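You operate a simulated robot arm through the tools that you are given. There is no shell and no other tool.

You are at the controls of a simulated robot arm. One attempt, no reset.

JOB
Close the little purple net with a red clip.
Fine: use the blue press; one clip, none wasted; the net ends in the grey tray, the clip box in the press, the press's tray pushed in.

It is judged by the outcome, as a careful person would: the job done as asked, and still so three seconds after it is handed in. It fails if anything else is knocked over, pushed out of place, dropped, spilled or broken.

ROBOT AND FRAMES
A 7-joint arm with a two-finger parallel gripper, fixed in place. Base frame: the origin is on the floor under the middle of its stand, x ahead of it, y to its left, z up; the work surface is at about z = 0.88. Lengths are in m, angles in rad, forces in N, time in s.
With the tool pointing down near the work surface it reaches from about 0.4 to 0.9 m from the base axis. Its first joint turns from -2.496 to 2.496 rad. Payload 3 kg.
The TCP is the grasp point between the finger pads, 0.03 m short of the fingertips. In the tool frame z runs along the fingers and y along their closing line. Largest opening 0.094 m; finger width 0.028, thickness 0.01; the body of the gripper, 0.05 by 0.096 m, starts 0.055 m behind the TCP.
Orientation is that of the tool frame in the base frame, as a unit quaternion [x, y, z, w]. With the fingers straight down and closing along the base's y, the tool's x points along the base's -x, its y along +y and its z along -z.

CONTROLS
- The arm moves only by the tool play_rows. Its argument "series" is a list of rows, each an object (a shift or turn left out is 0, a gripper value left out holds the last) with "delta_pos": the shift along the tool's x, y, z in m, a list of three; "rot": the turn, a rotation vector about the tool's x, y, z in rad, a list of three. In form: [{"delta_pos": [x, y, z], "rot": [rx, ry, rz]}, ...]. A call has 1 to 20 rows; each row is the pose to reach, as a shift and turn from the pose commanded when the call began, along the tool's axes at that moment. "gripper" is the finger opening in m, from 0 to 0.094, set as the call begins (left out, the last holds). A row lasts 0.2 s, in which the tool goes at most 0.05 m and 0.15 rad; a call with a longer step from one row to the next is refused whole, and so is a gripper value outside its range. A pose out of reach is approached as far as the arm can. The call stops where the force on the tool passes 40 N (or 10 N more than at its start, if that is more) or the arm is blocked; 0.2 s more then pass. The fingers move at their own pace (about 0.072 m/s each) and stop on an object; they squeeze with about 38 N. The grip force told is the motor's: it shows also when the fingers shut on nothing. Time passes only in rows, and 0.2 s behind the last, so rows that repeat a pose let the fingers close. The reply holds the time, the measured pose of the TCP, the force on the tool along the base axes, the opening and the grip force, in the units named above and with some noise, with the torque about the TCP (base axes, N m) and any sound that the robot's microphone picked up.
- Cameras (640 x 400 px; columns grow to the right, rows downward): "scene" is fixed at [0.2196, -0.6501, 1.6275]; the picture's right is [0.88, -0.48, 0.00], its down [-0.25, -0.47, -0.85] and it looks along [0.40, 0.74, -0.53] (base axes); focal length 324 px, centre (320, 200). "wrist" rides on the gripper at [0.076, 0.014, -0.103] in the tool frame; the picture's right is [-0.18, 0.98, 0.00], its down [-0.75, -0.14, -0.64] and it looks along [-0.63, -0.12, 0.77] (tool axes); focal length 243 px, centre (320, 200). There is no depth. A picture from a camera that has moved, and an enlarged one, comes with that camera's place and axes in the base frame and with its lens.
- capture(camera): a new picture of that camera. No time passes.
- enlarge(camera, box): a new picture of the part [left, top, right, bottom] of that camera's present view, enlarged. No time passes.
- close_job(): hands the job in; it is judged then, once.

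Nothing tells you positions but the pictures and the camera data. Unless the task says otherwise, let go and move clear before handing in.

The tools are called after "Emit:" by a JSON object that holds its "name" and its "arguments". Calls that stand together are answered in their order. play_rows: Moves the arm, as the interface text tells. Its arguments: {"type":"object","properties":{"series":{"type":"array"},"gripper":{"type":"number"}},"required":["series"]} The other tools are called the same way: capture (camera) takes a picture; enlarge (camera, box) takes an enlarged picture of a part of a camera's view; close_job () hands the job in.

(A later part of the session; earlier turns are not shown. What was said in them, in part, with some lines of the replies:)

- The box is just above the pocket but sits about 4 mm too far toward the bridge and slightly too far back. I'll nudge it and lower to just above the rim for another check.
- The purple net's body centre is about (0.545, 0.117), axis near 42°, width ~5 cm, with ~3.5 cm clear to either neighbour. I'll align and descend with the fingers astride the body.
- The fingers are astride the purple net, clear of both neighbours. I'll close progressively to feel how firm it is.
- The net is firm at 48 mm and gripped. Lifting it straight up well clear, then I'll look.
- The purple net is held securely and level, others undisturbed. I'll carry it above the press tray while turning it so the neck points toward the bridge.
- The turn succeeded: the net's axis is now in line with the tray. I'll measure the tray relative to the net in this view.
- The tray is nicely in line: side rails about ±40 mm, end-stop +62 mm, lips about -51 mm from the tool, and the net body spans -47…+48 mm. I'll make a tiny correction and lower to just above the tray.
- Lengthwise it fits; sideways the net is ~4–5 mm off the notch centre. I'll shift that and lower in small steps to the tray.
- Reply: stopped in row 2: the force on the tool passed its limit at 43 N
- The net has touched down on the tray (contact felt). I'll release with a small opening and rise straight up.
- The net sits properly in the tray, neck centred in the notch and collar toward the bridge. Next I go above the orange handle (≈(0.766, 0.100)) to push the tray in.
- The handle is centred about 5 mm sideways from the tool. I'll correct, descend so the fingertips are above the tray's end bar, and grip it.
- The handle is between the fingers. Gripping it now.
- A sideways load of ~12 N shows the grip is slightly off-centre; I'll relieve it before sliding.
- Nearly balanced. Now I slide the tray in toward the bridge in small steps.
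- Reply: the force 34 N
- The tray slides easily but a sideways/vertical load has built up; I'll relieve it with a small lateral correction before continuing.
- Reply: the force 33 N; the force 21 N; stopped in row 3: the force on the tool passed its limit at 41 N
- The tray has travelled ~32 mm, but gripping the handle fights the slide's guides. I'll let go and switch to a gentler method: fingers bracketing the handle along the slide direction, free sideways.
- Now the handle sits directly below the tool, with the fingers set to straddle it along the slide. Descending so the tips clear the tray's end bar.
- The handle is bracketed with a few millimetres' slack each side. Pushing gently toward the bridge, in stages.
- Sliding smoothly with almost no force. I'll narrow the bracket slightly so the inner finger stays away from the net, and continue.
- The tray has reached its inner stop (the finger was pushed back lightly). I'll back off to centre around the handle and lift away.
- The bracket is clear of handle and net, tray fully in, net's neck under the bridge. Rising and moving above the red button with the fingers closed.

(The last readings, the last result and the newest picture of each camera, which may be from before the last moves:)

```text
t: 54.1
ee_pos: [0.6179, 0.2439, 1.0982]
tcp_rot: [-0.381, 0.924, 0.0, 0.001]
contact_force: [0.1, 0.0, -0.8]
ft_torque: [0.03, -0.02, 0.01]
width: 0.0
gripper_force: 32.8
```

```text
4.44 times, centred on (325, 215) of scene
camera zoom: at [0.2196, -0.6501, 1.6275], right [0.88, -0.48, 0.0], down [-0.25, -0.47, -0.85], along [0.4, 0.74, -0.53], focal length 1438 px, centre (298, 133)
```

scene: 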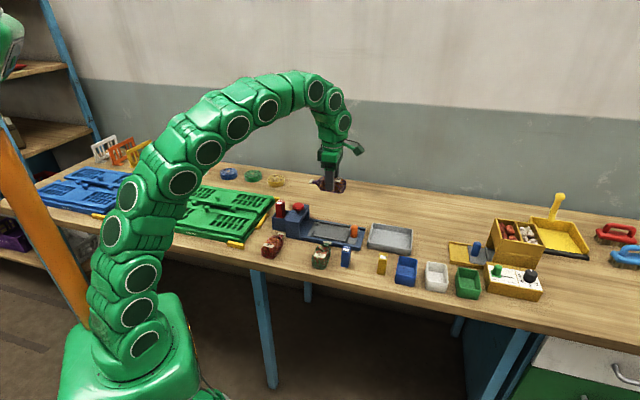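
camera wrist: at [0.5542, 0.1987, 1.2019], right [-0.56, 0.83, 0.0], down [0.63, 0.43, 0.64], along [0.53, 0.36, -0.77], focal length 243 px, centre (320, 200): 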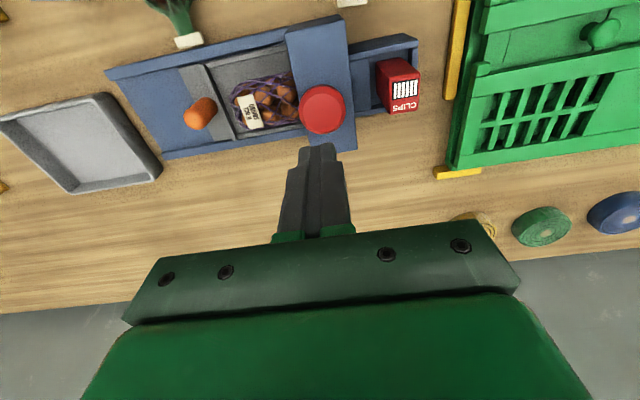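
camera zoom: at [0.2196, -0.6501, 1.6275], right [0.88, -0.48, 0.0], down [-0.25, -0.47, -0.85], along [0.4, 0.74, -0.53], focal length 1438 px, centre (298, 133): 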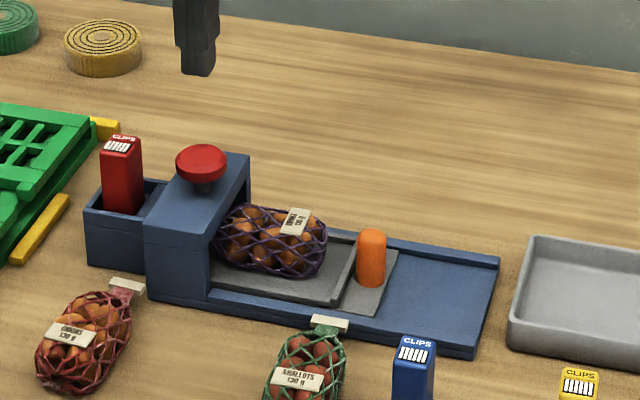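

The tool is within 3 mm of the button's centre. I'll align and come down to just above it.

Emit:
{"name": "play_rows", "arguments": {"series": [{"delta_pos": [0.0012, 0.0026, 0.02]}, {"delta_pos": [0.0012, 0.0026, 0.045]}, {"delta_pos": [0.0012, 0.0026, 0.064]}, {"delta_pos": [0.0012, 0.0026, 0.064]}]}}

Emit:
{"name": "enlarge", "arguments": {"camera": "scene", "box": [275, 170, 345, 240]}}

Emit:
{"name": "enlarge", "arguments": {"camera": "wrist", "box": [240, 60, 400, 220]}}

```text
t: 55.1
ee_pos: [0.6146, 0.2459, 1.0356]
tcp_rot: [-0.382, 0.924, 0.0, 0.002]
contact_force: [0.5, 0.5, 0.0]
ft_torque: [0.0, -0.03, 0.0]
width: 0.0
gripper_force: 33.1
```

```text
5.71 times, centred on (310, 205) of scene
camera zoom: at [0.2196, -0.6501, 1.6275], right [0.88, -0.48, 0.0], down [-0.25, -0.47, -0.85], along [0.4, 0.74, -0.53], focal length 1849 px, centre (377, 171)
```

zoom: 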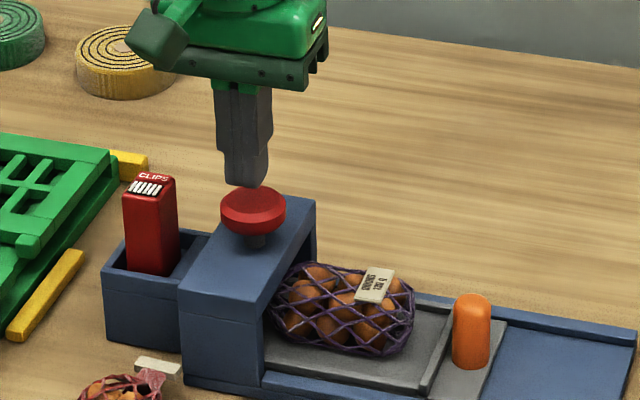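

```text
2.50 times, centred on (320, 140) of wrist
camera zoom: at [0.5503, 0.2003, 1.1381], right [-0.56, 0.83, 0.0], down [0.63, 0.43, 0.64], along [0.53, 0.36, -0.76], focal length 606 px, centre (320, 350)
```

zoom: 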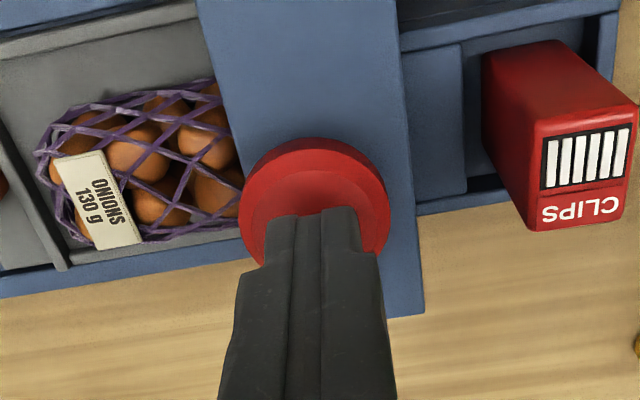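

The closed fingertips are right above the button. Pressing once, slowly.

Emit:
{"name": "play_rows", "arguments": {"series": [{"delta_pos": [0, 0, 0.004]}, {"delta_pos": [0, 0, 0.008]}, {"delta_pos": [0, 0, 0.012]}, {"delta_pos": [0, 0, 0.015]}, {"delta_pos": [0, 0, 0.018]}, {"delta_pos": [0, 0, 0.021]}, {"delta_pos": [0, 0, 0.024]}, {"delta_pos": [0, 0, 0.027]}, {"delta_pos": [0, 0, 0.03]}]}}

Emit:
{"name": "enlarge", "arguments": {"camera": "scene", "box": [275, 170, 345, 240]}}

```text
t: 57.1
ee_pos: [0.6155, 0.2431, 1.005]
tcp_rot: [-0.381, 0.924, 0.0, 0.003]
contact_force: [-4.9, -5.9, 27.0]
ft_torque: [-0.3, 0.34, -0.03]
width: 0.0
gripper_force: 32.7
heard: click
```

```text
5.71 times, centred on (310, 205) of scene
camera zoom: at [0.2196, -0.6501, 1.6275], right [0.88, -0.48, 0.0], down [-0.25, -0.47, -0.85], along [0.4, 0.74, -0.53], focal length 1849 px, centre (377, 171)
```

zoom: 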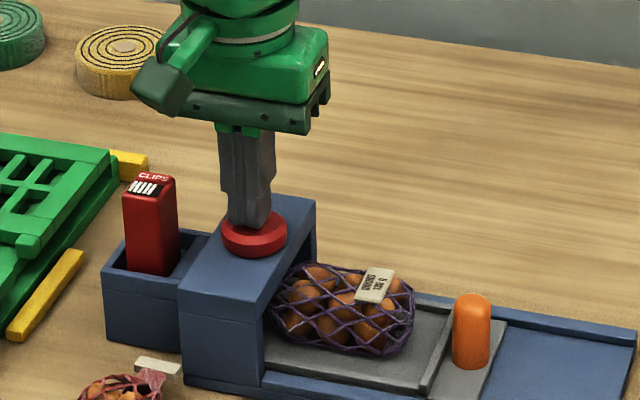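

A click was heard — the clip has been set. Lifting straight off the button.

Emit:
{"name": "play_rows", "arguments": {"series": [{"delta_pos": [0, 0, -0.02]}, {"delta_pos": [0, 0, -0.05]}, {"delta_pos": [0, 0, -0.08]}, {"delta_pos": [0, 0, -0.1]}, {"delta_pos": [0, 0, -0.1]}]}}

Emit:
{"name": "enlarge", "arguments": {"camera": "scene", "box": [265, 170, 385, 260]}}

Emit:
{"name": "capture", "arguments": {"camera": "wrist"}}

```text
t: 58.3
ee_pos: [0.615, 0.2445, 1.104]
tcp_rot: [-0.381, 0.925, 0.0, 0.001]
contact_force: [-0.1, -0.6, 0.9]
ft_torque: [0.01, -0.01, -0.03]
width: 0.0
gripper_force: 33.0
```

```text
4.44 times, centred on (325, 215) of scene
camera zoom: at [0.2196, -0.6501, 1.6275], right [0.88, -0.48, 0.0], down [-0.25, -0.47, -0.85], along [0.4, 0.74, -0.53], focal length 1438 px, centre (298, 133)
```

zoom: 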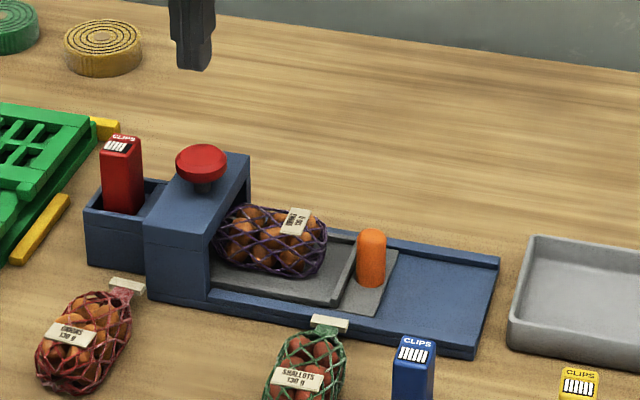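

```text
taken
camera wrist: at [0.5513, 0.1999, 1.207], right [-0.56, 0.83, 0.0], down [0.63, 0.43, 0.64], along [0.53, 0.36, -0.77], focal length 243 px, centre (320, 200)
```

wrist: 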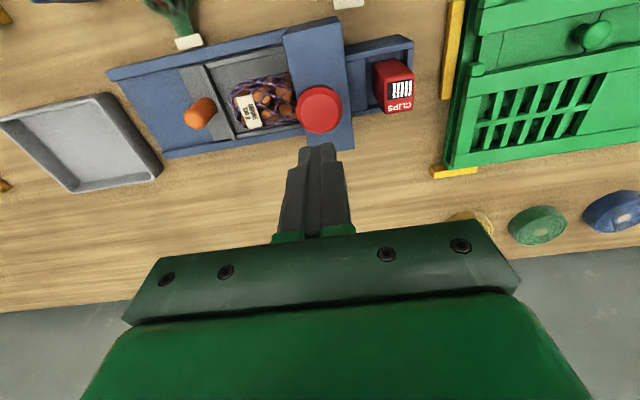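

The button is back up, and nothing else moved. Now back to the handle to draw the tray out again.

Emit:
{"name": "play_rows", "arguments": {"series": [{"delta_pos": [-0.0012, -0.03, 0]}, {"delta_pos": [-0.0012, -0.07, 0]}, {"delta_pos": [-0.0012, -0.11, 0]}, {"delta_pos": [-0.0012, -0.1464, 0.02]}, {"delta_pos": [-0.0012, -0.1464, 0.06]}, {"delta_pos": [-0.0012, -0.1464, 0.06]}], "gripper": 0.036}}

Emit:
{"name": "enlarge", "arguments": {"camera": "wrist", "box": [240, 30, 400, 150]}}

Emit:
{"name": "enlarge", "arguments": {"camera": "scene", "box": [285, 180, 385, 260]}}

```text
t: 59.7
ee_pos: [0.7166, 0.1432, 1.0437]
tcp_rot: [-0.381, 0.925, 0.0, 0.001]
contact_force: [0.1, 0.2, 0.0]
ft_torque: [-0.01, -0.03, -0.03]
width: 0.0359
gripper_force: 0.2
```

```text
3.33 times, centred on (320, 90) of wrist
camera zoom: at [0.6532, 0.0986, 1.1473], right [-0.56, 0.83, 0.0], down [0.63, 0.43, 0.64], along [0.53, 0.36, -0.77], focal length 809 px, centre (320, 567)
```

zoom: 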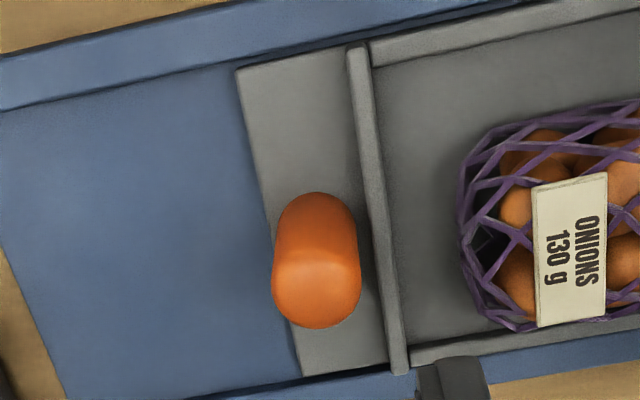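

```text
5.00 times, centred on (335, 220) of scene
camera zoom: at [0.2196, -0.6501, 1.6275], right [0.88, -0.48, 0.0], down [-0.25, -0.47, -0.85], along [0.4, 0.74, -0.53], focal length 1618 px, centre (245, 100)
```

zoom: 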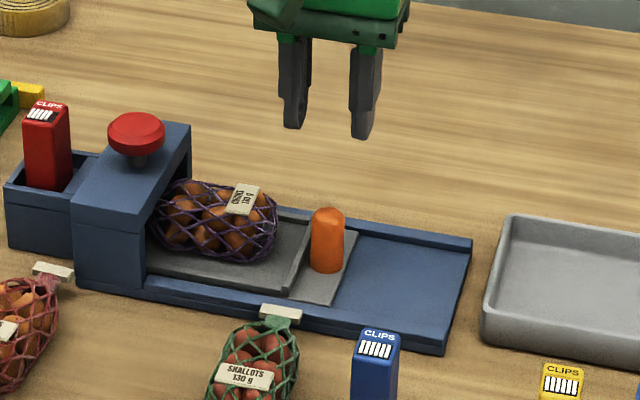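

Emit:
{"name": "play_rows", "arguments": {"series": [{"delta_pos": [0, -0.0005, 0.03]}, {"delta_pos": [0, -0.0005, 0.06]}, {"delta_pos": [0, -0.0005, 0.085]}, {"delta_pos": [0, -0.0005, 0.101]}, {"delta_pos": [0, -0.0005, 0.101]}]}}

Emit:
{"name": "play_rows", "arguments": {"series": [{"delta_pos": [0, 0, 0]}, {"delta_pos": [0, -0.004, 0]}, {"delta_pos": [0, -0.008, 0]}, {"delta_pos": [0, -0.012, 0]}, {"delta_pos": [0, -0.016, 0]}, {"delta_pos": [0, -0.02, 0]}], "gripper": 0.028}}

Emit:
{"name": "enlarge", "arguments": {"camera": "scene", "box": [285, 180, 385, 260]}}

Emit:
{"name": "capture", "arguments": {"camera": "wrist"}}

```text
t: 60.9
ee_pos: [0.7218, 0.1418, 0.942]
tcp_rot: [-0.381, 0.925, -0.001, 0.002]
contact_force: [-0.1, 0.0, 0.0]
ft_torque: [0.02, -0.02, 0.02]
width: 0.0361
gripper_force: 0.0
```

```text
t: 62.3
ee_pos: [0.7335, 0.1267, 0.9437]
tcp_rot: [-0.381, 0.924, -0.001, 0.001]
contact_force: [-0.4, 0.6, -0.2]
ft_torque: [0.03, -0.03, -0.02]
width: 0.0285
gripper_force: 0.1
```

```text
5.00 times, centred on (335, 220) of scene
camera zoom: at [0.2196, -0.6501, 1.6275], right [0.88, -0.48, 0.0], down [-0.25, -0.47, -0.85], along [0.4, 0.74, -0.53], focal length 1618 px, centre (245, 100)
```

zoom: 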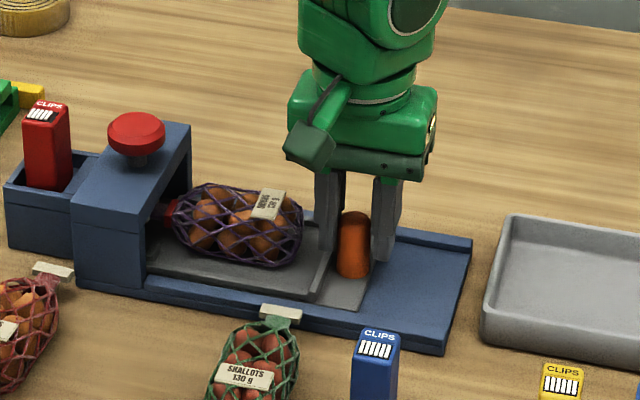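

```text
taken
camera wrist: at [0.6699, 0.0826, 1.0468], right [-0.56, 0.83, 0.0], down [0.63, 0.43, 0.64], along [0.53, 0.36, -0.77], focal length 243 px, centre (320, 200)
```

wrist: 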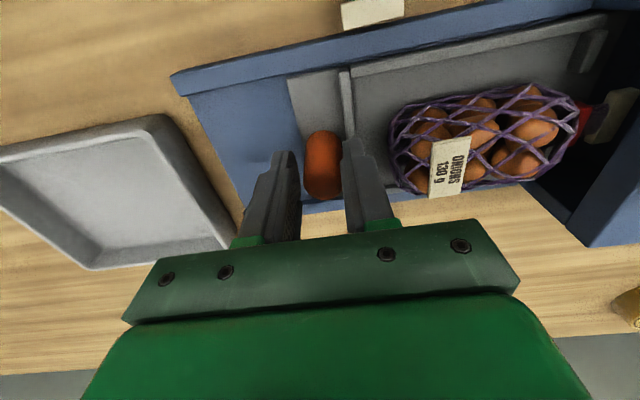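

A red clip is visible on the neck. Continuing to draw the tray out.

Emit:
{"name": "play_rows", "arguments": {"series": [{"delta_pos": [0, -0.006, 0]}, {"delta_pos": [0, -0.012, 0]}, {"delta_pos": [0, -0.018, 0]}, {"delta_pos": [0, -0.024, 0]}, {"delta_pos": [0, -0.03, 0]}, {"delta_pos": [0, -0.036, 0]}, {"delta_pos": [0, -0.039, 0]}]}}

Emit:
{"name": "enlarge", "arguments": {"camera": "scene", "box": [285, 180, 385, 260]}}

Emit:
{"name": "capture", "arguments": {"camera": "wrist"}}

```text
t: 63.9
ee_pos: [0.7614, 0.0988, 0.9429]
tcp_rot: [-0.381, 0.925, 0.0, 0.001]
contact_force: [0.2, 0.7, -0.3]
ft_torque: [0.01, 0.06, -0.01]
width: 0.0283
gripper_force: 0.7
```

```text
5.00 times, centred on (335, 220) of scene
camera zoom: at [0.2196, -0.6501, 1.6275], right [0.88, -0.48, 0.0], down [-0.25, -0.47, -0.85], along [0.4, 0.74, -0.53], focal length 1618 px, centre (245, 100)
```

zoom: 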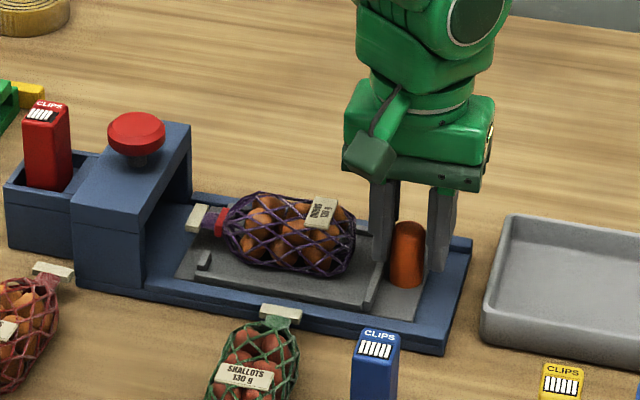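

```text
taken
camera wrist: at [0.6977, 0.0547, 1.0461], right [-0.56, 0.83, 0.0], down [0.63, 0.43, 0.64], along [0.53, 0.36, -0.77], focal length 243 px, centre (320, 200)
```

wrist: 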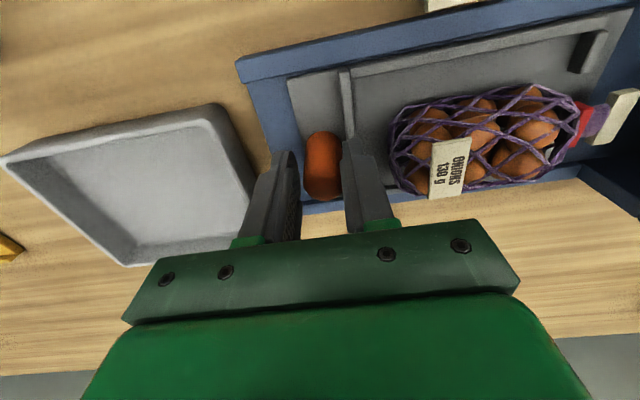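

The tray is out and the net carries a red clip on its neck. I'll lift off the handle and turn the gripper back across the net for pickup.

Emit:
{"name": "play_rows", "arguments": {"series": [{"delta_pos": [0, 0.0022, 0]}, {"delta_pos": [0, 0.0022, 0]}, {"delta_pos": [0, 0.0022, -0.03]}, {"delta_pos": [0, 0.0022, -0.07]}, {"delta_pos": [0, 0.0022, -0.11]}, {"delta_pos": [0, 0.0022, -0.147]}], "gripper": 0.034}}

Emit:
{"name": "play_rows", "arguments": {"series": [{"delta_pos": [-0.0003, 0.008, 0], "rot": [0, 0, -0.1463]}, {"delta_pos": [-0.0006, 0.016, 0], "rot": [0, 0, -0.2926]}, {"delta_pos": [-0.0009, 0.024, 0], "rot": [0, 0, -0.4389]}, {"delta_pos": [-0.0012, 0.032, 0], "rot": [0, 0, -0.5852]}, {"delta_pos": [-0.0015, 0.04, 0], "rot": [0, 0, -0.7315]}, {"delta_pos": [-0.0018, 0.048, 0], "rot": [0, 0, -0.8778]}, {"delta_pos": [-0.0021, 0.056, 0], "rot": [0, 0, -1.0241]}, {"delta_pos": [-0.0024, 0.064, 0], "rot": [0, 0, -1.1704]}, {"delta_pos": [-0.0027, 0.072, 0], "rot": [0, 0, -1.3167]}, {"delta_pos": [-0.003, 0.08, 0], "rot": [0, 0, -1.463]}, {"delta_pos": [-0.0033, 0.0855, 0], "rot": [0, 0, -1.609]}, {"delta_pos": [-0.0033, 0.0855, 0], "rot": [0, 0, -1.609]}], "gripper": 0.064}}

Emit:
{"name": "capture", "arguments": {"camera": "wrist"}}

Emit:
{"name": "enlarge", "arguments": {"camera": "wrist", "box": [230, 20, 410, 200]}}

Emit:
{"name": "enlarge", "arguments": {"camera": "scene", "box": [285, 180, 435, 270]}}

```text
t: 65.3
ee_pos: [0.76, 0.0995, 1.0902]
tcp_rot: [-0.381, 0.924, 0.0, 0.002]
contact_force: [1.1, -0.3, -0.5]
ft_torque: [-0.01, -0.01, 0.02]
width: 0.0339
gripper_force: 0.0
```

```text
t: 67.9
ee_pos: [0.7004, 0.1645, 1.0903]
tcp_rot: [0.931, -0.365, 0.001, -0.001]
contact_force: [0.8, 0.2, -0.4]
ft_torque: [0.01, 0.02, 0.01]
width: 0.0641
gripper_force: 0.0
```

```text
taken
camera wrist: at [0.7468, 0.1011, 1.1937], right [-0.8, -0.59, 0.0], down [-0.46, 0.62, 0.64], along [-0.38, 0.52, -0.77], focal length 243 px, centre (320, 200)
```

wrist: 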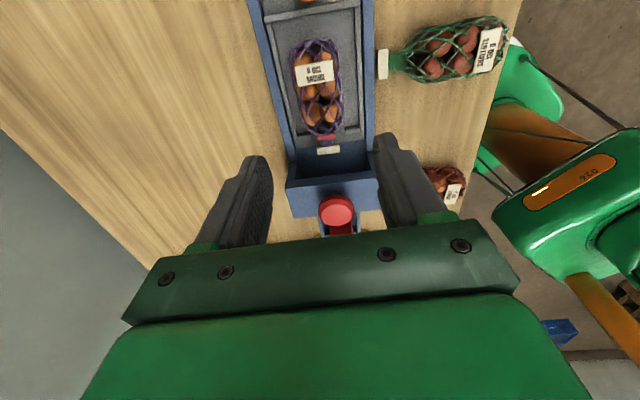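

```text
2.22 times, centred on (320, 110) of wrist
camera zoom: at [0.7468, 0.1011, 1.1937], right [-0.8, -0.59, 0.0], down [-0.46, 0.62, 0.64], along [-0.38, 0.52, -0.77], focal length 539 px, centre (320, 400)
```

zoom: 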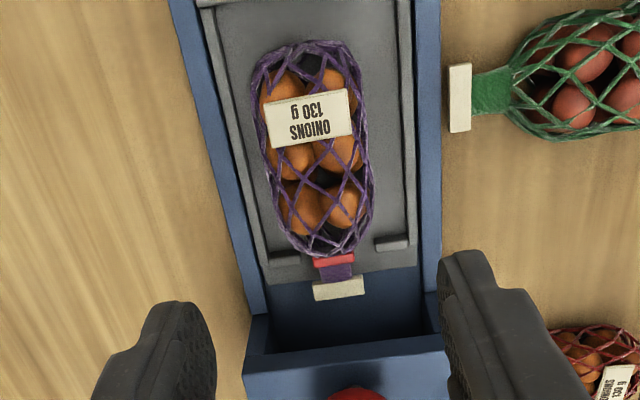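

```text
4.27 times, centred on (360, 225) of scene
camera zoom: at [0.2196, -0.6501, 1.6275], right [0.88, -0.48, 0.0], down [-0.25, -0.47, -0.85], along [0.4, 0.74, -0.53], focal length 1381 px, centre (149, 93)
```

zoom: 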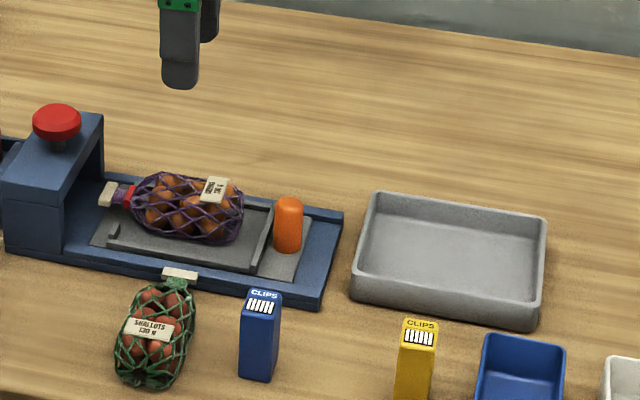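

The red clip is clearly around the neck just ahead of the body. The net lies centred under the tool; I'll descend, grip it as before, and lift.

Emit:
{"name": "play_rows", "arguments": {"series": [{"delta_pos": [-0.0005, -0.001, 0.03], "rot": [0, 0, 0.03]}, {"delta_pos": [-0.0005, -0.001, 0.065], "rot": [0, 0, 0.03]}, {"delta_pos": [-0.0005, -0.001, 0.1], "rot": [0, 0, 0.03]}, {"delta_pos": [-0.0005, -0.001, 0.13], "rot": [0, 0, 0.03]}, {"delta_pos": [-0.0005, -0.001, 0.1485], "rot": [0, 0, 0.03]}, {"delta_pos": [-0.0005, -0.001, 0.1485], "rot": [0, 0, 0.03]}], "gripper": 0.062}}

Emit:
{"name": "enlarge", "arguments": {"camera": "wrist", "box": [220, 20, 420, 240]}}

Emit:
{"name": "enlarge", "arguments": {"camera": "scene", "box": [295, 200, 375, 260]}}

```text
t: 69.3
ee_pos: [0.701, 0.1661, 0.942]
tcp_rot: [0.925, -0.38, 0.001, 0.0]
contact_force: [0.5, -1.4, 0.6]
ft_torque: [0.03, 0.05, 0.01]
width: 0.0619
gripper_force: 0.0
```

```text
1.82 times, centred on (320, 130) of wrist
camera zoom: at [0.7465, 0.1014, 1.0462], right [-0.82, -0.57, 0.0], down [-0.44, 0.63, 0.64], along [-0.36, 0.53, -0.77], focal length 441 px, centre (320, 327)
```

zoom: 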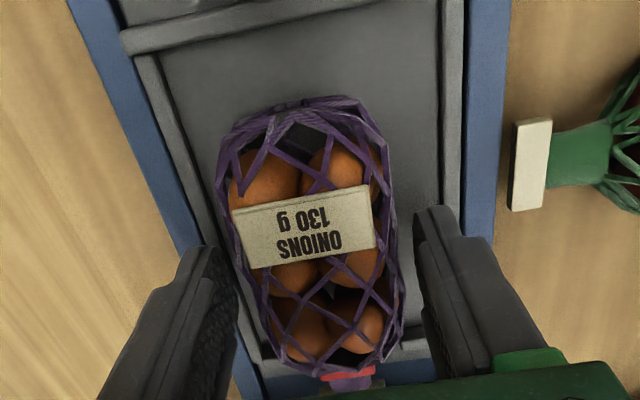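

```text
6.67 times, centred on (335, 230) of scene
camera zoom: at [0.2196, -0.6501, 1.6275], right [0.88, -0.48, 0.0], down [-0.25, -0.47, -0.85], along [0.4, 0.74, -0.53], focal length 2157 px, centre (220, 0)
```

zoom: 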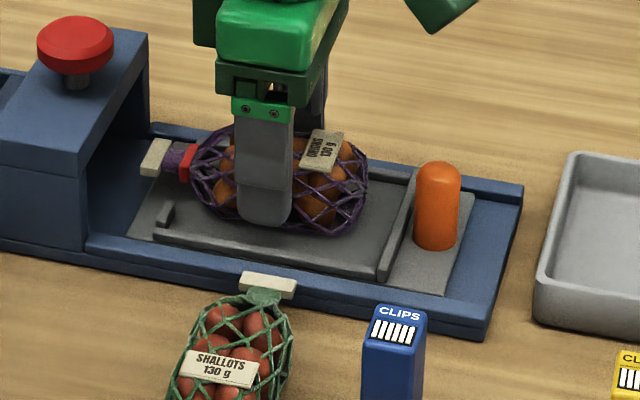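

Emit:
{"name": "play_rows", "arguments": {"series": [{"delta_pos": [0, 0, 0]}, {"delta_pos": [0, 0, 0]}, {"delta_pos": [0, 0, 0]}], "gripper": 0.04}}

Emit:
{"name": "play_rows", "arguments": {"series": [{"delta_pos": [0, 0, -0.01]}, {"delta_pos": [0, 0, -0.03]}, {"delta_pos": [0, 0, -0.06]}, {"delta_pos": [0, 0, -0.1]}, {"delta_pos": [0, 0, -0.14]}, {"delta_pos": [0, 0, -0.14]}]}}

Emit:
{"name": "capture", "arguments": {"camera": "wrist"}}

Emit:
{"name": "enlarge", "arguments": {"camera": "scene", "box": [285, 160, 435, 270]}}

```text
t: 70.1
ee_pos: [0.7018, 0.1665, 0.9422]
tcp_rot: [0.925, -0.38, 0.001, -0.001]
contact_force: [0.2, 1.0, -0.5]
ft_torque: [0.01, -0.01, 0.01]
width: 0.0486
gripper_force: 38.5
```

```text
t: 71.5
ee_pos: [0.7008, 0.165, 1.0828]
tcp_rot: [0.925, -0.381, 0.0, 0.0]
contact_force: [0.1, -0.3, -1.6]
ft_torque: [0.02, -0.02, 0.0]
width: 0.0485
gripper_force: 36.9
```

```text
taken
camera wrist: at [0.7451, 0.1003, 1.1864], right [-0.82, -0.57, 0.0], down [-0.44, 0.63, 0.64], along [-0.36, 0.53, -0.77], focal length 243 px, centre (320, 200)
```

wrist: 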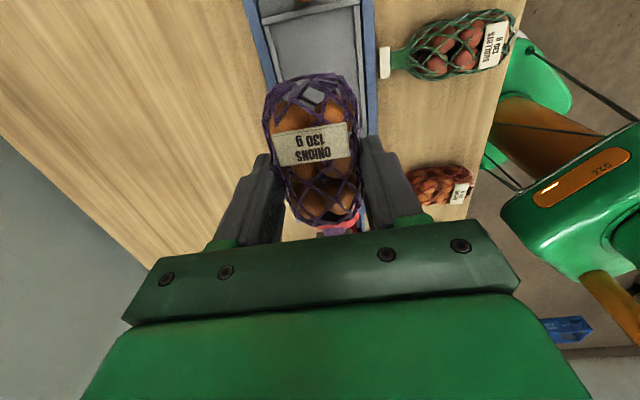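

```text
3.64 times, centred on (360, 215) of scene
camera zoom: at [0.2196, -0.6501, 1.6275], right [0.88, -0.48, 0.0], down [-0.25, -0.47, -0.85], along [0.4, 0.74, -0.53], focal length 1177 px, centre (174, 146)
```

zoom: 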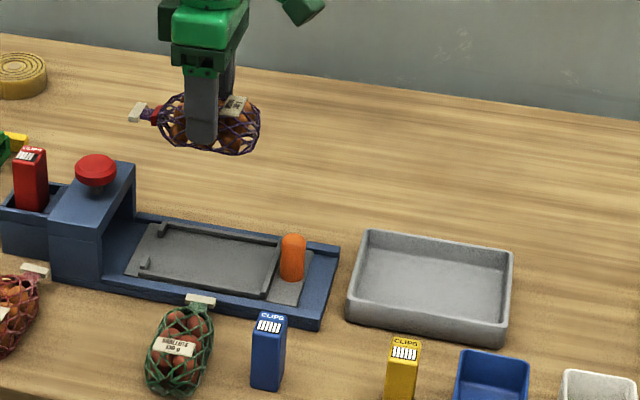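

The net is lifted cleanly, tray and press unmoved. Carrying it over to the grey tray, centred around (0.87, 0.026).

Emit:
{"name": "play_rows", "arguments": {"series": [{"delta_pos": [0.035, -0.0028, 0]}, {"delta_pos": [0.075, -0.006, 0]}, {"delta_pos": [0.115, -0.0092, 0]}, {"delta_pos": [0.155, -0.0124, 0]}, {"delta_pos": [0.195, -0.0156, 0]}, {"delta_pos": [0.2287, -0.0184, 0]}, {"delta_pos": [0.2287, -0.0184, 0]}]}}

Emit:
{"name": "capture", "arguments": {"camera": "wrist"}}

Emit:
{"name": "enlarge", "arguments": {"camera": "wrist", "box": [200, 0, 440, 180]}}

Emit:
{"name": "enlarge", "arguments": {"camera": "scene", "box": [320, 160, 440, 270]}}

```text
t: 73.1
ee_pos: [0.8573, 0.0333, 1.0798]
tcp_rot: [0.925, -0.38, 0.002, 0.0]
contact_force: [-0.5, 0.4, -1.1]
ft_torque: [0.03, 0.04, -0.01]
width: 0.0483
gripper_force: 37.9
out of reach, approached as far as the arm can: row 6, 7
```

```text
taken
camera wrist: at [0.9019, -0.0322, 1.1828], right [-0.82, -0.57, 0.0], down [-0.44, 0.63, 0.64], along [-0.36, 0.53, -0.77], focal length 243 px, centre (320, 200)
```

wrist: 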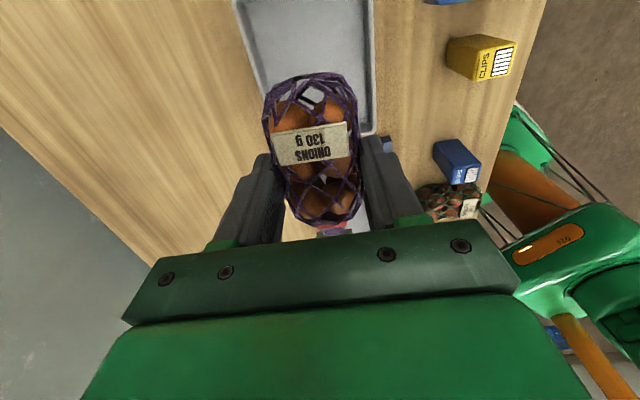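

```text
2.22 times, centred on (320, 90) of wrist
camera zoom: at [0.9019, -0.0322, 1.1828], right [-0.82, -0.57, 0.0], down [-0.44, 0.63, 0.64], along [-0.36, 0.53, -0.77], focal length 539 px, centre (320, 444)
```

zoom: 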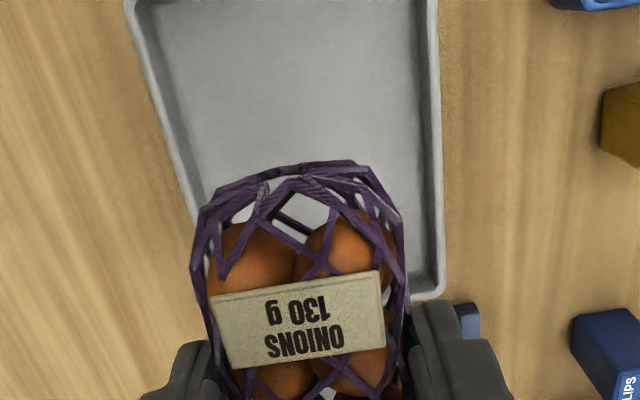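

```text
3.64 times, centred on (380, 215) of scene
camera zoom: at [0.2196, -0.6501, 1.6275], right [0.88, -0.48, 0.0], down [-0.25, -0.47, -0.85], along [0.4, 0.74, -0.53], focal length 1177 px, centre (102, 146)
```

zoom: 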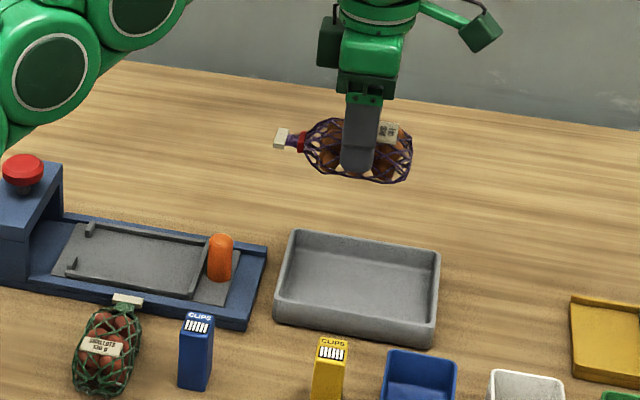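

The outermost spot is slightly beyond reach at this height; reach is greater lower down. I'll lower to z≈1.0 (still above the rim) and see how far out it gets.

Emit:
{"name": "play_rows", "arguments": {"series": [{"delta_pos": [0, 0, 0.02]}, {"delta_pos": [0, 0, 0.04]}, {"delta_pos": [0, 0, 0.06]}, {"delta_pos": [0, 0, 0.075]}, {"delta_pos": [0, 0, 0.075]}]}}

Emit:
{"name": "capture", "arguments": {"camera": "wrist"}}

```text
t: 74.3
ee_pos: [0.8573, 0.0322, 1.0035]
tcp_rot: [0.925, -0.38, 0.0, -0.001]
contact_force: [0.0, 0.7, -1.2]
ft_torque: [0.0, 0.0, -0.03]
width: 0.0483
gripper_force: 37.7
```

```text
taken
camera wrist: at [0.9011, -0.0324, 1.1073], right [-0.82, -0.57, 0.0], down [-0.44, 0.63, 0.64], along [-0.36, 0.53, -0.77], focal length 243 px, centre (320, 200)
```

wrist: 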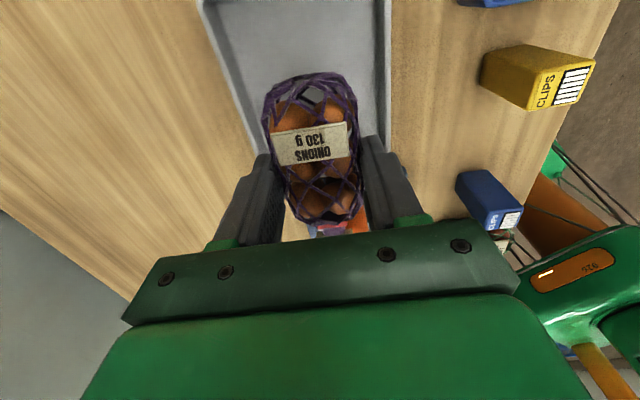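

Emit:
{"name": "play_rows", "arguments": {"series": [{"delta_pos": [0.009, 0.0015, 0]}, {"delta_pos": [0.018, 0.003, 0]}, {"delta_pos": [0.0267, 0.004, 0]}, {"delta_pos": [0.0267, 0.004, 0]}]}}

Emit:
{"name": "capture", "arguments": {"camera": "wrist"}}

Emit:
{"name": "enlarge", "arguments": {"camera": "wrist", "box": [180, 0, 420, 240]}}

Emit:
{"name": "enlarge", "arguments": {"camera": "scene", "box": [330, 180, 430, 270]}}

```text
t: 75.3
ee_pos: [0.8734, 0.009, 1.0038]
tcp_rot: [0.924, -0.381, 0.0, -0.001]
contact_force: [-0.2, -0.1, -1.0]
ft_torque: [-0.01, 0.02, 0.0]
width: 0.0485
gripper_force: 37.7
```

```text
taken
camera wrist: at [0.918, -0.0549, 1.107], right [-0.82, -0.57, 0.0], down [-0.44, 0.63, 0.64], along [-0.36, 0.53, -0.77], focal length 243 px, centre (320, 200)
```

wrist: 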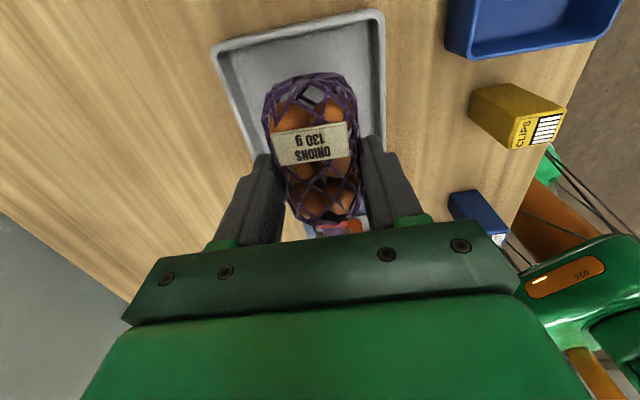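

```text
1.67 times, centred on (300, 120) of wrist
camera zoom: at [0.918, -0.0549, 1.107], right [-0.82, -0.57, 0.0], down [-0.44, 0.63, 0.64], along [-0.36, 0.53, -0.77], focal length 404 px, centre (353, 333)
```

zoom: 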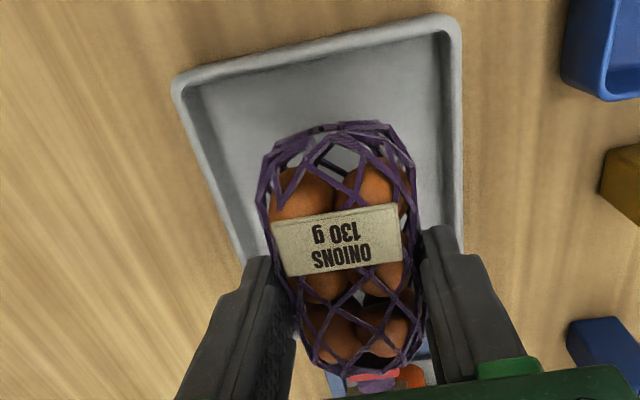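

```text
4.44 times, centred on (380, 225) of scene
camera zoom: at [0.2196, -0.6501, 1.6275], right [0.88, -0.48, 0.0], down [-0.25, -0.47, -0.85], along [0.4, 0.74, -0.53], focal length 1438 px, centre (53, 89)
```

zoom: 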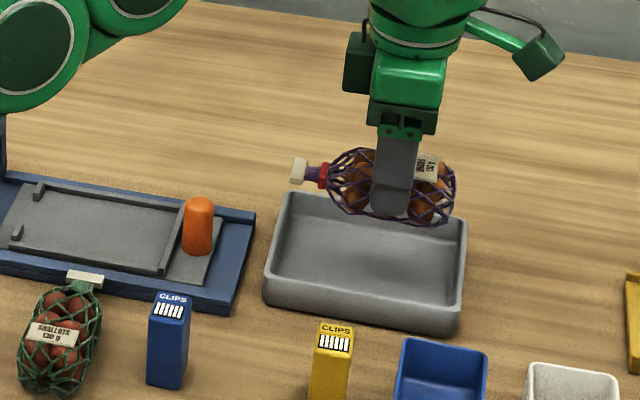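

Now the net is centred over the grey tray with about 8 mm to spare at each end. Lowering it in.

Emit:
{"name": "play_rows", "arguments": {"series": [{"delta_pos": [0, 0, 0.02]}, {"delta_pos": [0, 0, 0.04]}, {"delta_pos": [0, 0, 0.059]}, {"delta_pos": [0, 0, 0.059]}]}}

Emit:
{"name": "enlarge", "arguments": {"camera": "wrist", "box": [180, 0, 420, 240]}}

Emit:
{"name": "enlarge", "arguments": {"camera": "scene", "box": [340, 200, 430, 270]}}

```text
t: 76.3
ee_pos: [0.8735, 0.01, 0.9458]
tcp_rot: [0.925, -0.38, 0.002, 0.0]
contact_force: [0.1, -0.1, -1.6]
ft_torque: [0.02, 0.01, -0.03]
width: 0.0484
gripper_force: 37.9
```

```text
1.67 times, centred on (300, 120) of wrist
camera zoom: at [0.9188, -0.0556, 1.0484], right [-0.82, -0.57, 0.0], down [-0.44, 0.63, 0.64], along [-0.36, 0.53, -0.77], focal length 404 px, centre (353, 333)
```

zoom: 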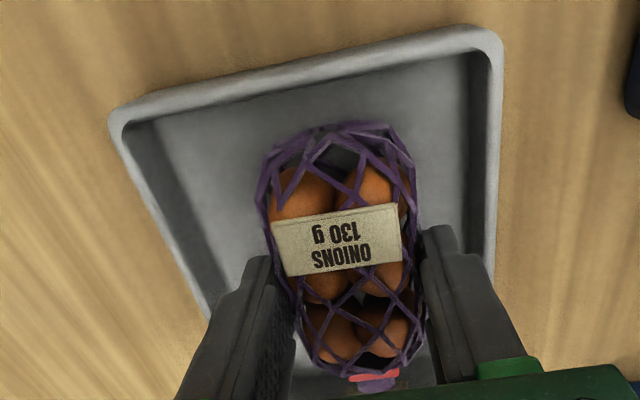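

```text
5.71 times, centred on (385, 235) of scene
camera zoom: at [0.2196, -0.6501, 1.6275], right [0.88, -0.48, 0.0], down [-0.25, -0.47, -0.85], along [0.4, 0.74, -0.53], focal length 1849 px, centre (-51, 0)
```

zoom: 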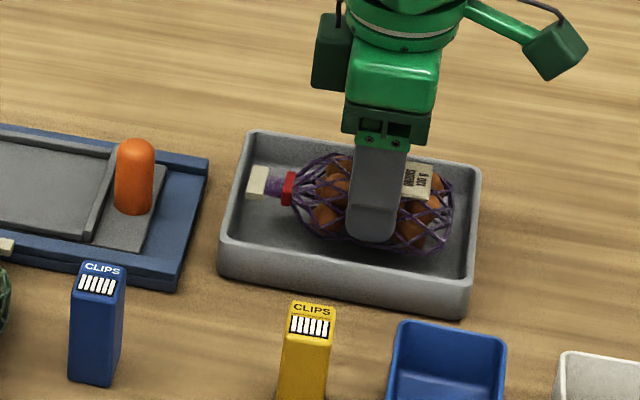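

The net and collar are within the tray walls. Lowering the last bit gently until it touches.

Emit:
{"name": "play_rows", "arguments": {"series": [{"delta_pos": [0, 0, 0.004]}, {"delta_pos": [0, 0, 0.008]}, {"delta_pos": [0, 0, 0.01]}, {"delta_pos": [0, 0, 0.012]}]}}

Emit:
{"name": "enlarge", "arguments": {"camera": "scene", "box": [340, 200, 430, 270]}}

```text
t: 77.3
ee_pos: [0.8746, 0.0096, 0.9335]
tcp_rot: [0.925, -0.379, 0.001, 0.0]
contact_force: [0.6, -0.3, -0.3]
ft_torque: [0.01, -0.02, -0.02]
width: 0.0486
gripper_force: 37.6
```

```text
5.71 times, centred on (385, 235) of scene
camera zoom: at [0.2196, -0.6501, 1.6275], right [0.88, -0.48, 0.0], down [-0.25, -0.47, -0.85], along [0.4, 0.74, -0.53], focal length 1849 px, centre (-51, 0)
```

zoom: 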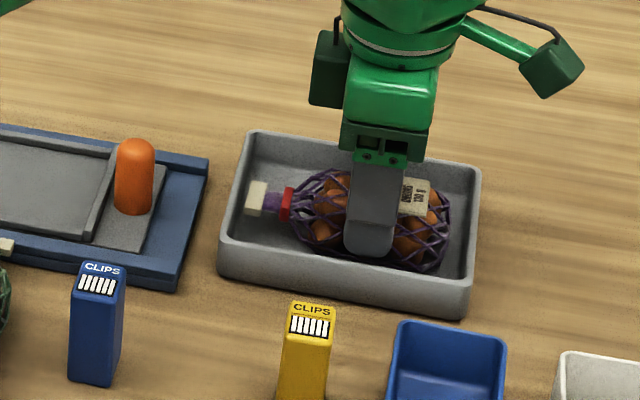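

Emit:
{"name": "play_rows", "arguments": {"series": [{"delta_pos": [0, 0, 0.0015]}, {"delta_pos": [0, 0, 0.003]}]}}

```text
t: 77.9
ee_pos: [0.8745, 0.0092, 0.9334]
tcp_rot: [0.925, -0.38, 0.002, -0.001]
contact_force: [-11.7, -8.3, 32.1]
ft_torque: [-0.02, 0.23, -0.03]
width: 0.0484
gripper_force: 37.8
```

Contact is made. Easing off slightly, then releasing and rising.

Emit:
{"name": "play_rows", "arguments": {"series": [{"delta_pos": [0, 0, -0.0025]}, {"delta_pos": [0, 0, -0.0025]}]}}

Emit:
{"name": "play_rows", "arguments": {"series": [{"delta_pos": [0, 0, 0]}, {"delta_pos": [0, 0, 0]}], "gripper": 0.058}}

Emit:
{"name": "play_rows", "arguments": {"series": [{"delta_pos": [0, 0, -0.01]}, {"delta_pos": [0, 0, -0.03]}, {"delta_pos": [0, 0, -0.06]}, {"delta_pos": [0, 0, -0.09]}, {"delta_pos": [-0.02, 0, -0.12]}, {"delta_pos": [-0.05, 0, -0.14]}, {"delta_pos": [-0.05, 0, -0.14]}]}}

Emit:
{"name": "enlarge", "arguments": {"camera": "scene", "box": [320, 190, 440, 270]}}

Emit:
{"name": "capture", "arguments": {"camera": "wrist"}}

```text
t: 78.5
ee_pos: [0.8745, 0.0105, 0.933]
tcp_rot: [0.925, -0.379, 0.001, 0.0]
contact_force: [3.6, -3.9, 9.2]
ft_torque: [-0.29, -0.51, -0.13]
width: 0.0482
gripper_force: 37.9
```

```text
t: 79.1
ee_pos: [0.8739, 0.0105, 0.9328]
tcp_rot: [0.925, -0.381, 0.0, 0.0]
contact_force: [-0.6, 0.0, 0.1]
ft_torque: [-0.04, -0.03, -0.02]
width: 0.0582
gripper_force: 0.0
```

```text
t: 80.7
ee_pos: [0.8385, 0.0443, 1.0743]
tcp_rot: [0.925, -0.38, 0.001, -0.001]
contact_force: [-0.3, 0.4, 0.7]
ft_torque: [0.01, -0.01, 0.02]
width: 0.0582
gripper_force: 0.0
```

```text
5.00 times, centred on (380, 230) of scene
camera zoom: at [0.2196, -0.6501, 1.6275], right [0.88, -0.48, 0.0], down [-0.25, -0.47, -0.85], along [0.4, 0.74, -0.53], focal length 1618 px, centre (20, 50)
```

zoom: 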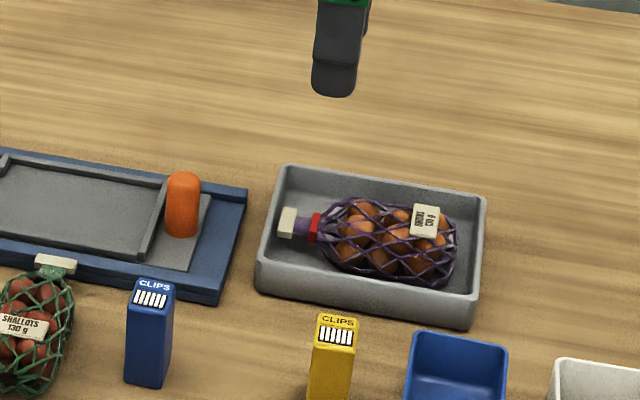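

```text
taken
camera wrist: at [0.8827, -0.0207, 1.1774], right [-0.82, -0.57, 0.0], down [-0.44, 0.63, 0.64], along [-0.36, 0.53, -0.77], focal length 243 px, centre (320, 200)
```

wrist: 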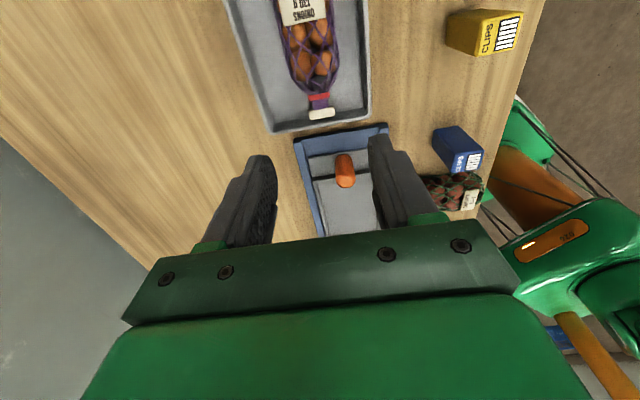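

The net with its red clip rests inside the grey tray. Last step: push the press's tray back in, again bracketing the handle.

Emit:
{"name": "play_rows", "arguments": {"series": [{"delta_pos": [-0.0086, 0.0014, 0], "rot": [0, 0, 0.1433]}, {"delta_pos": [-0.0173, 0.0028, 0], "rot": [0, 0, 0.2866]}, {"delta_pos": [-0.0259, 0.0042, 0], "rot": [0, 0, 0.4299]}, {"delta_pos": [-0.0345, 0.0056, 0], "rot": [0, 0, 0.5732]}, {"delta_pos": [-0.0432, 0.007, 0], "rot": [0, 0, 0.7165]}, {"delta_pos": [-0.0518, 0.0085, 0], "rot": [0, 0, 0.8598]}, {"delta_pos": [-0.0605, 0.0099, 0], "rot": [0, 0, 1.0031]}, {"delta_pos": [-0.0691, 0.0113, 0], "rot": [0, 0, 1.1464]}, {"delta_pos": [-0.0777, 0.0127, 0], "rot": [0, 0, 1.2897]}, {"delta_pos": [-0.0864, 0.0142, 0.01], "rot": [0, 0, 1.433]}, {"delta_pos": [-0.095, 0.0156, 0.027], "rot": [0, 0, 1.576]}, {"delta_pos": [-0.095, 0.0156, 0.027], "rot": [0, 0, 1.576]}], "gripper": 0.038}}

Emit:
{"name": "capture", "arguments": {"camera": "wrist"}}

Emit:
{"name": "enlarge", "arguments": {"camera": "wrist", "box": [240, 30, 400, 150]}}

```text
t: 83.3
ee_pos: [0.76, 0.0997, 1.0461]
tcp_rot: [-0.382, 0.924, 0.0, 0.002]
contact_force: [1.0, -0.1, 0.8]
ft_torque: [0.0, 0.01, 0.01]
width: 0.0377
gripper_force: 0.0
```

```text
taken
camera wrist: at [0.6958, 0.0553, 1.1491], right [-0.56, 0.83, 0.0], down [0.63, 0.43, 0.64], along [0.53, 0.36, -0.76], focal length 243 px, centre (320, 200)
```

wrist: 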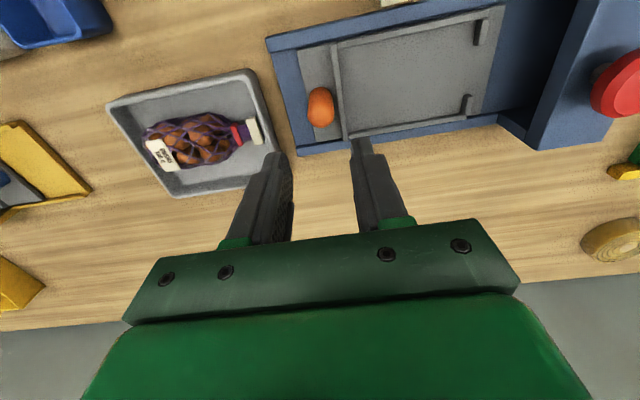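

```text
3.33 times, centred on (320, 90) of wrist
camera zoom: at [0.6958, 0.0553, 1.1491], right [-0.56, 0.83, 0.0], down [0.63, 0.43, 0.64], along [0.53, 0.36, -0.76], focal length 809 px, centre (320, 567)
```

zoom: 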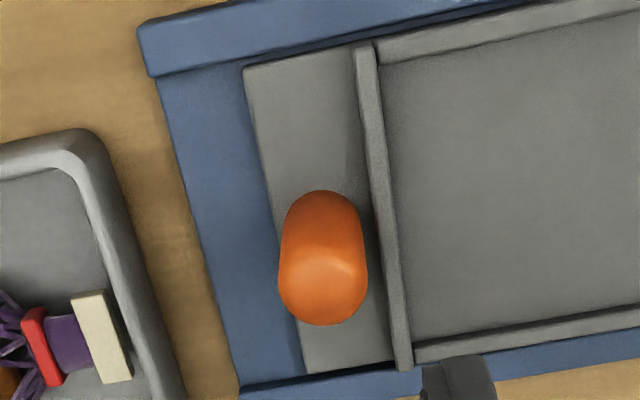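

Emit:
{"name": "play_rows", "arguments": {"series": [{"delta_pos": [-0.001, 0.0005, 0.03]}, {"delta_pos": [-0.001, 0.0005, 0.06]}, {"delta_pos": [-0.001, 0.0005, 0.085]}, {"delta_pos": [-0.001, 0.0005, 0.103]}, {"delta_pos": [-0.001, 0.0005, 0.103]}]}}

Emit:
{"name": "play_rows", "arguments": {"series": [{"delta_pos": [0, 0.005, 0]}, {"delta_pos": [0, 0.01, 0]}, {"delta_pos": [0, 0.016, 0]}, {"delta_pos": [0, 0.022, 0]}, {"delta_pos": [0, 0.028, 0]}, {"delta_pos": [0, 0.034, 0]}, {"delta_pos": [0, 0.04, 0]}, {"delta_pos": [0, 0.046, 0]}, {"delta_pos": [0, 0.052, 0]}]}}

Emit:
{"name": "enlarge", "arguments": {"camera": "scene", "box": [280, 185, 400, 265]}}

```text
t: 84.5
ee_pos: [0.7591, 0.1003, 0.9419]
tcp_rot: [-0.382, 0.924, 0.0, 0.001]
contact_force: [0.1, 0.2, -0.4]
ft_torque: [-0.02, -0.02, 0.0]
width: 0.038
gripper_force: 0.1
```

```text
t: 86.5
ee_pos: [0.7224, 0.1392, 0.9418]
tcp_rot: [-0.382, 0.924, 0.0, 0.0]
contact_force: [0.2, -0.3, -1.0]
ft_torque: [0.01, -0.03, -0.02]
width: 0.0383
gripper_force: 0.0
```

```text
5.00 times, centred on (340, 225) of scene
camera zoom: at [0.2196, -0.6501, 1.6275], right [0.88, -0.48, 0.0], down [-0.25, -0.47, -0.85], along [0.4, 0.74, -0.53], focal length 1618 px, centre (220, 75)
```

zoom: 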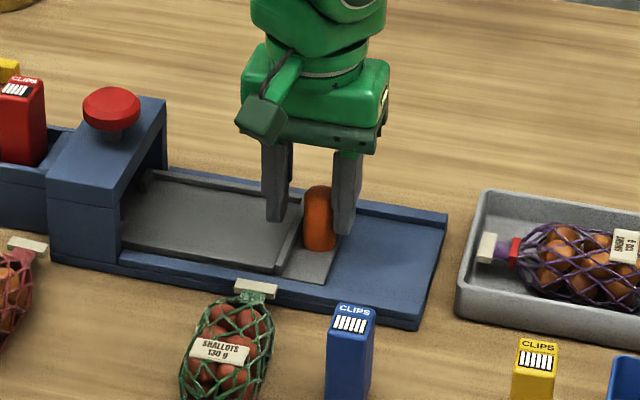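

Emit:
{"name": "play_rows", "arguments": {"series": [{"delta_pos": [0, 0.003, 0]}, {"delta_pos": [0, 0.006, 0]}, {"delta_pos": [0, 0.009, 0]}, {"delta_pos": [0, 0.011, 0]}, {"delta_pos": [0, 0.013, 0]}]}}

Emit:
{"name": "enlarge", "arguments": {"camera": "scene", "box": [280, 185, 400, 265]}}

```text
t: 87.7
ee_pos: [0.7146, 0.1479, 0.9417]
tcp_rot: [-0.383, 0.924, 0.0, 0.001]
contact_force: [0.2, 0.5, -0.2]
ft_torque: [-0.03, 0.04, 0.01]
width: 0.0379
gripper_force: 0.1
```

```text
5.00 times, centred on (340, 225) of scene
camera zoom: at [0.2196, -0.6501, 1.6275], right [0.88, -0.48, 0.0], down [-0.25, -0.47, -0.85], along [0.4, 0.74, -0.53], focal length 1618 px, centre (220, 75)
```

zoom: 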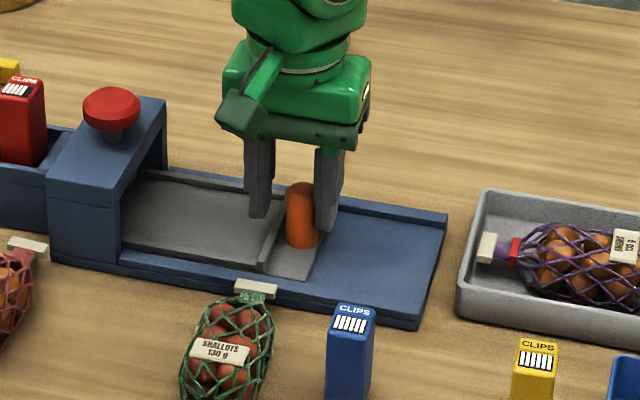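

Emit:
{"name": "play_rows", "arguments": {"series": [{"delta_pos": [0, 0.001, 0]}, {"delta_pos": [0, 0.002, 0]}, {"delta_pos": [0, 0.003, 0]}]}}

```text
t: 88.5
ee_pos: [0.7127, 0.15, 0.9424]
tcp_rot: [-0.383, 0.924, -0.001, 0.002]
contact_force: [8.9, -4.5, -0.6]
ft_torque: [0.0, -0.03, 0.07]
width: 0.0431
gripper_force: 5.1
```

The tray is against its inner stop. Backing off to centre around the handle and lifting clear without dragging it.

Emit:
{"name": "play_rows", "arguments": {"series": [{"delta_pos": [0, -0.004, 0]}, {"delta_pos": [0, -0.0085, 0]}, {"delta_pos": [0, -0.0085, 0]}], "gripper": 0.04}}

Emit:
{"name": "play_rows", "arguments": {"series": [{"delta_pos": [0, 0, -0.03]}, {"delta_pos": [0, 0, -0.07]}, {"delta_pos": [0, 0, -0.11]}, {"delta_pos": [0, 0, -0.15]}, {"delta_pos": [0.03, 0, -0.19]}, {"delta_pos": [0.07, 0, -0.21]}, {"delta_pos": [0.11, 0, -0.22]}, {"delta_pos": [0.15, 0, -0.22]}, {"delta_pos": [0.15, 0, -0.22]}]}}

Emit:
{"name": "capture", "arguments": {"camera": "scene"}}

Emit:
{"name": "enlarge", "arguments": {"camera": "scene", "box": [255, 180, 435, 290]}}

Emit:
{"name": "capture", "arguments": {"camera": "wrist"}}

```text
t: 89.3
ee_pos: [0.7172, 0.1443, 0.9424]
tcp_rot: [-0.383, 0.924, 0.001, 0.0]
contact_force: [0.7, -0.5, -0.5]
ft_torque: [0.0, 0.02, 0.03]
width: 0.0402
gripper_force: 0.0
```

```text
t: 91.3
ee_pos: [0.6142, 0.0365, 1.1608]
tcp_rot: [-0.383, 0.924, 0.0, 0.001]
contact_force: [-0.1, -0.1, 0.5]
ft_torque: [-0.01, 0.04, -0.02]
width: 0.0401
gripper_force: 0.0
```

```text
taken
```

scene: 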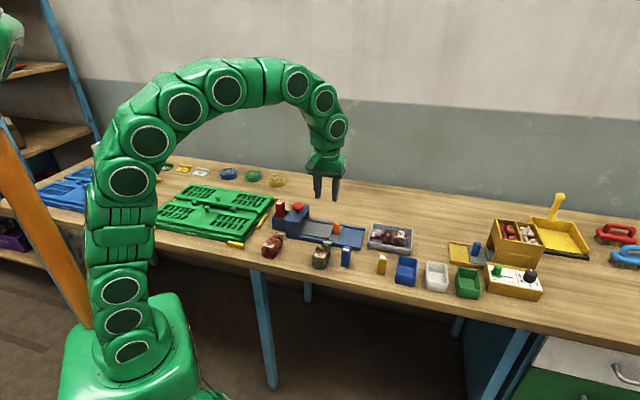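

```text
3.56 times, centred on (345, 235) of scene
camera zoom: at [0.2196, -0.6501, 1.6275], right [0.88, -0.48, 0.0], down [-0.25, -0.47, -0.85], along [0.4, 0.74, -0.53], focal length 1150 px, centre (231, 76)
```

zoom: 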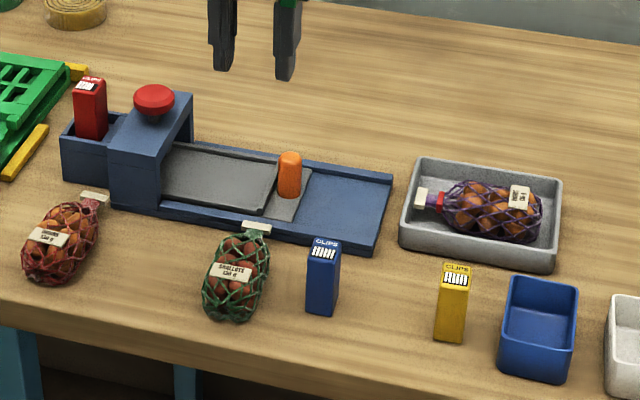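

```text
taken
camera wrist: at [0.5511, -0.0082, 1.264], right [-0.57, 0.82, 0.0], down [0.63, 0.43, 0.64], along [0.53, 0.36, -0.76], focal length 243 px, centre (320, 200)
```

wrist: 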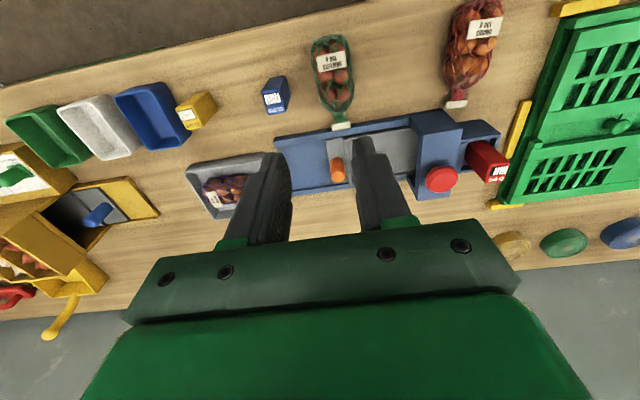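

Everything is in place: the purple net carries its red clip and lies in the grey tray. The red clip box stands in the press pocket, the press tray is against its inner stop, and nothing else has moved. The arm is clear, so I'm handing in.

Emit:
{"name": "close_job", "arguments": {}}

```text
The job is handed in.
```

The little purple net is closed with one red clip and lies in the grey tray. I pressed the button once and heard one click.

- **Press:** the red clip box stands in the blue press, and the press's tray is pushed in to its stop.
- **Everything else:** in the final picture nothing else on the bench has been knocked over or moved.
- **Arm:** I let go of everything and moved the arm clear before handing in.

The job has been handed in. No verdict came back, so this is my own check from the pictures and readings.
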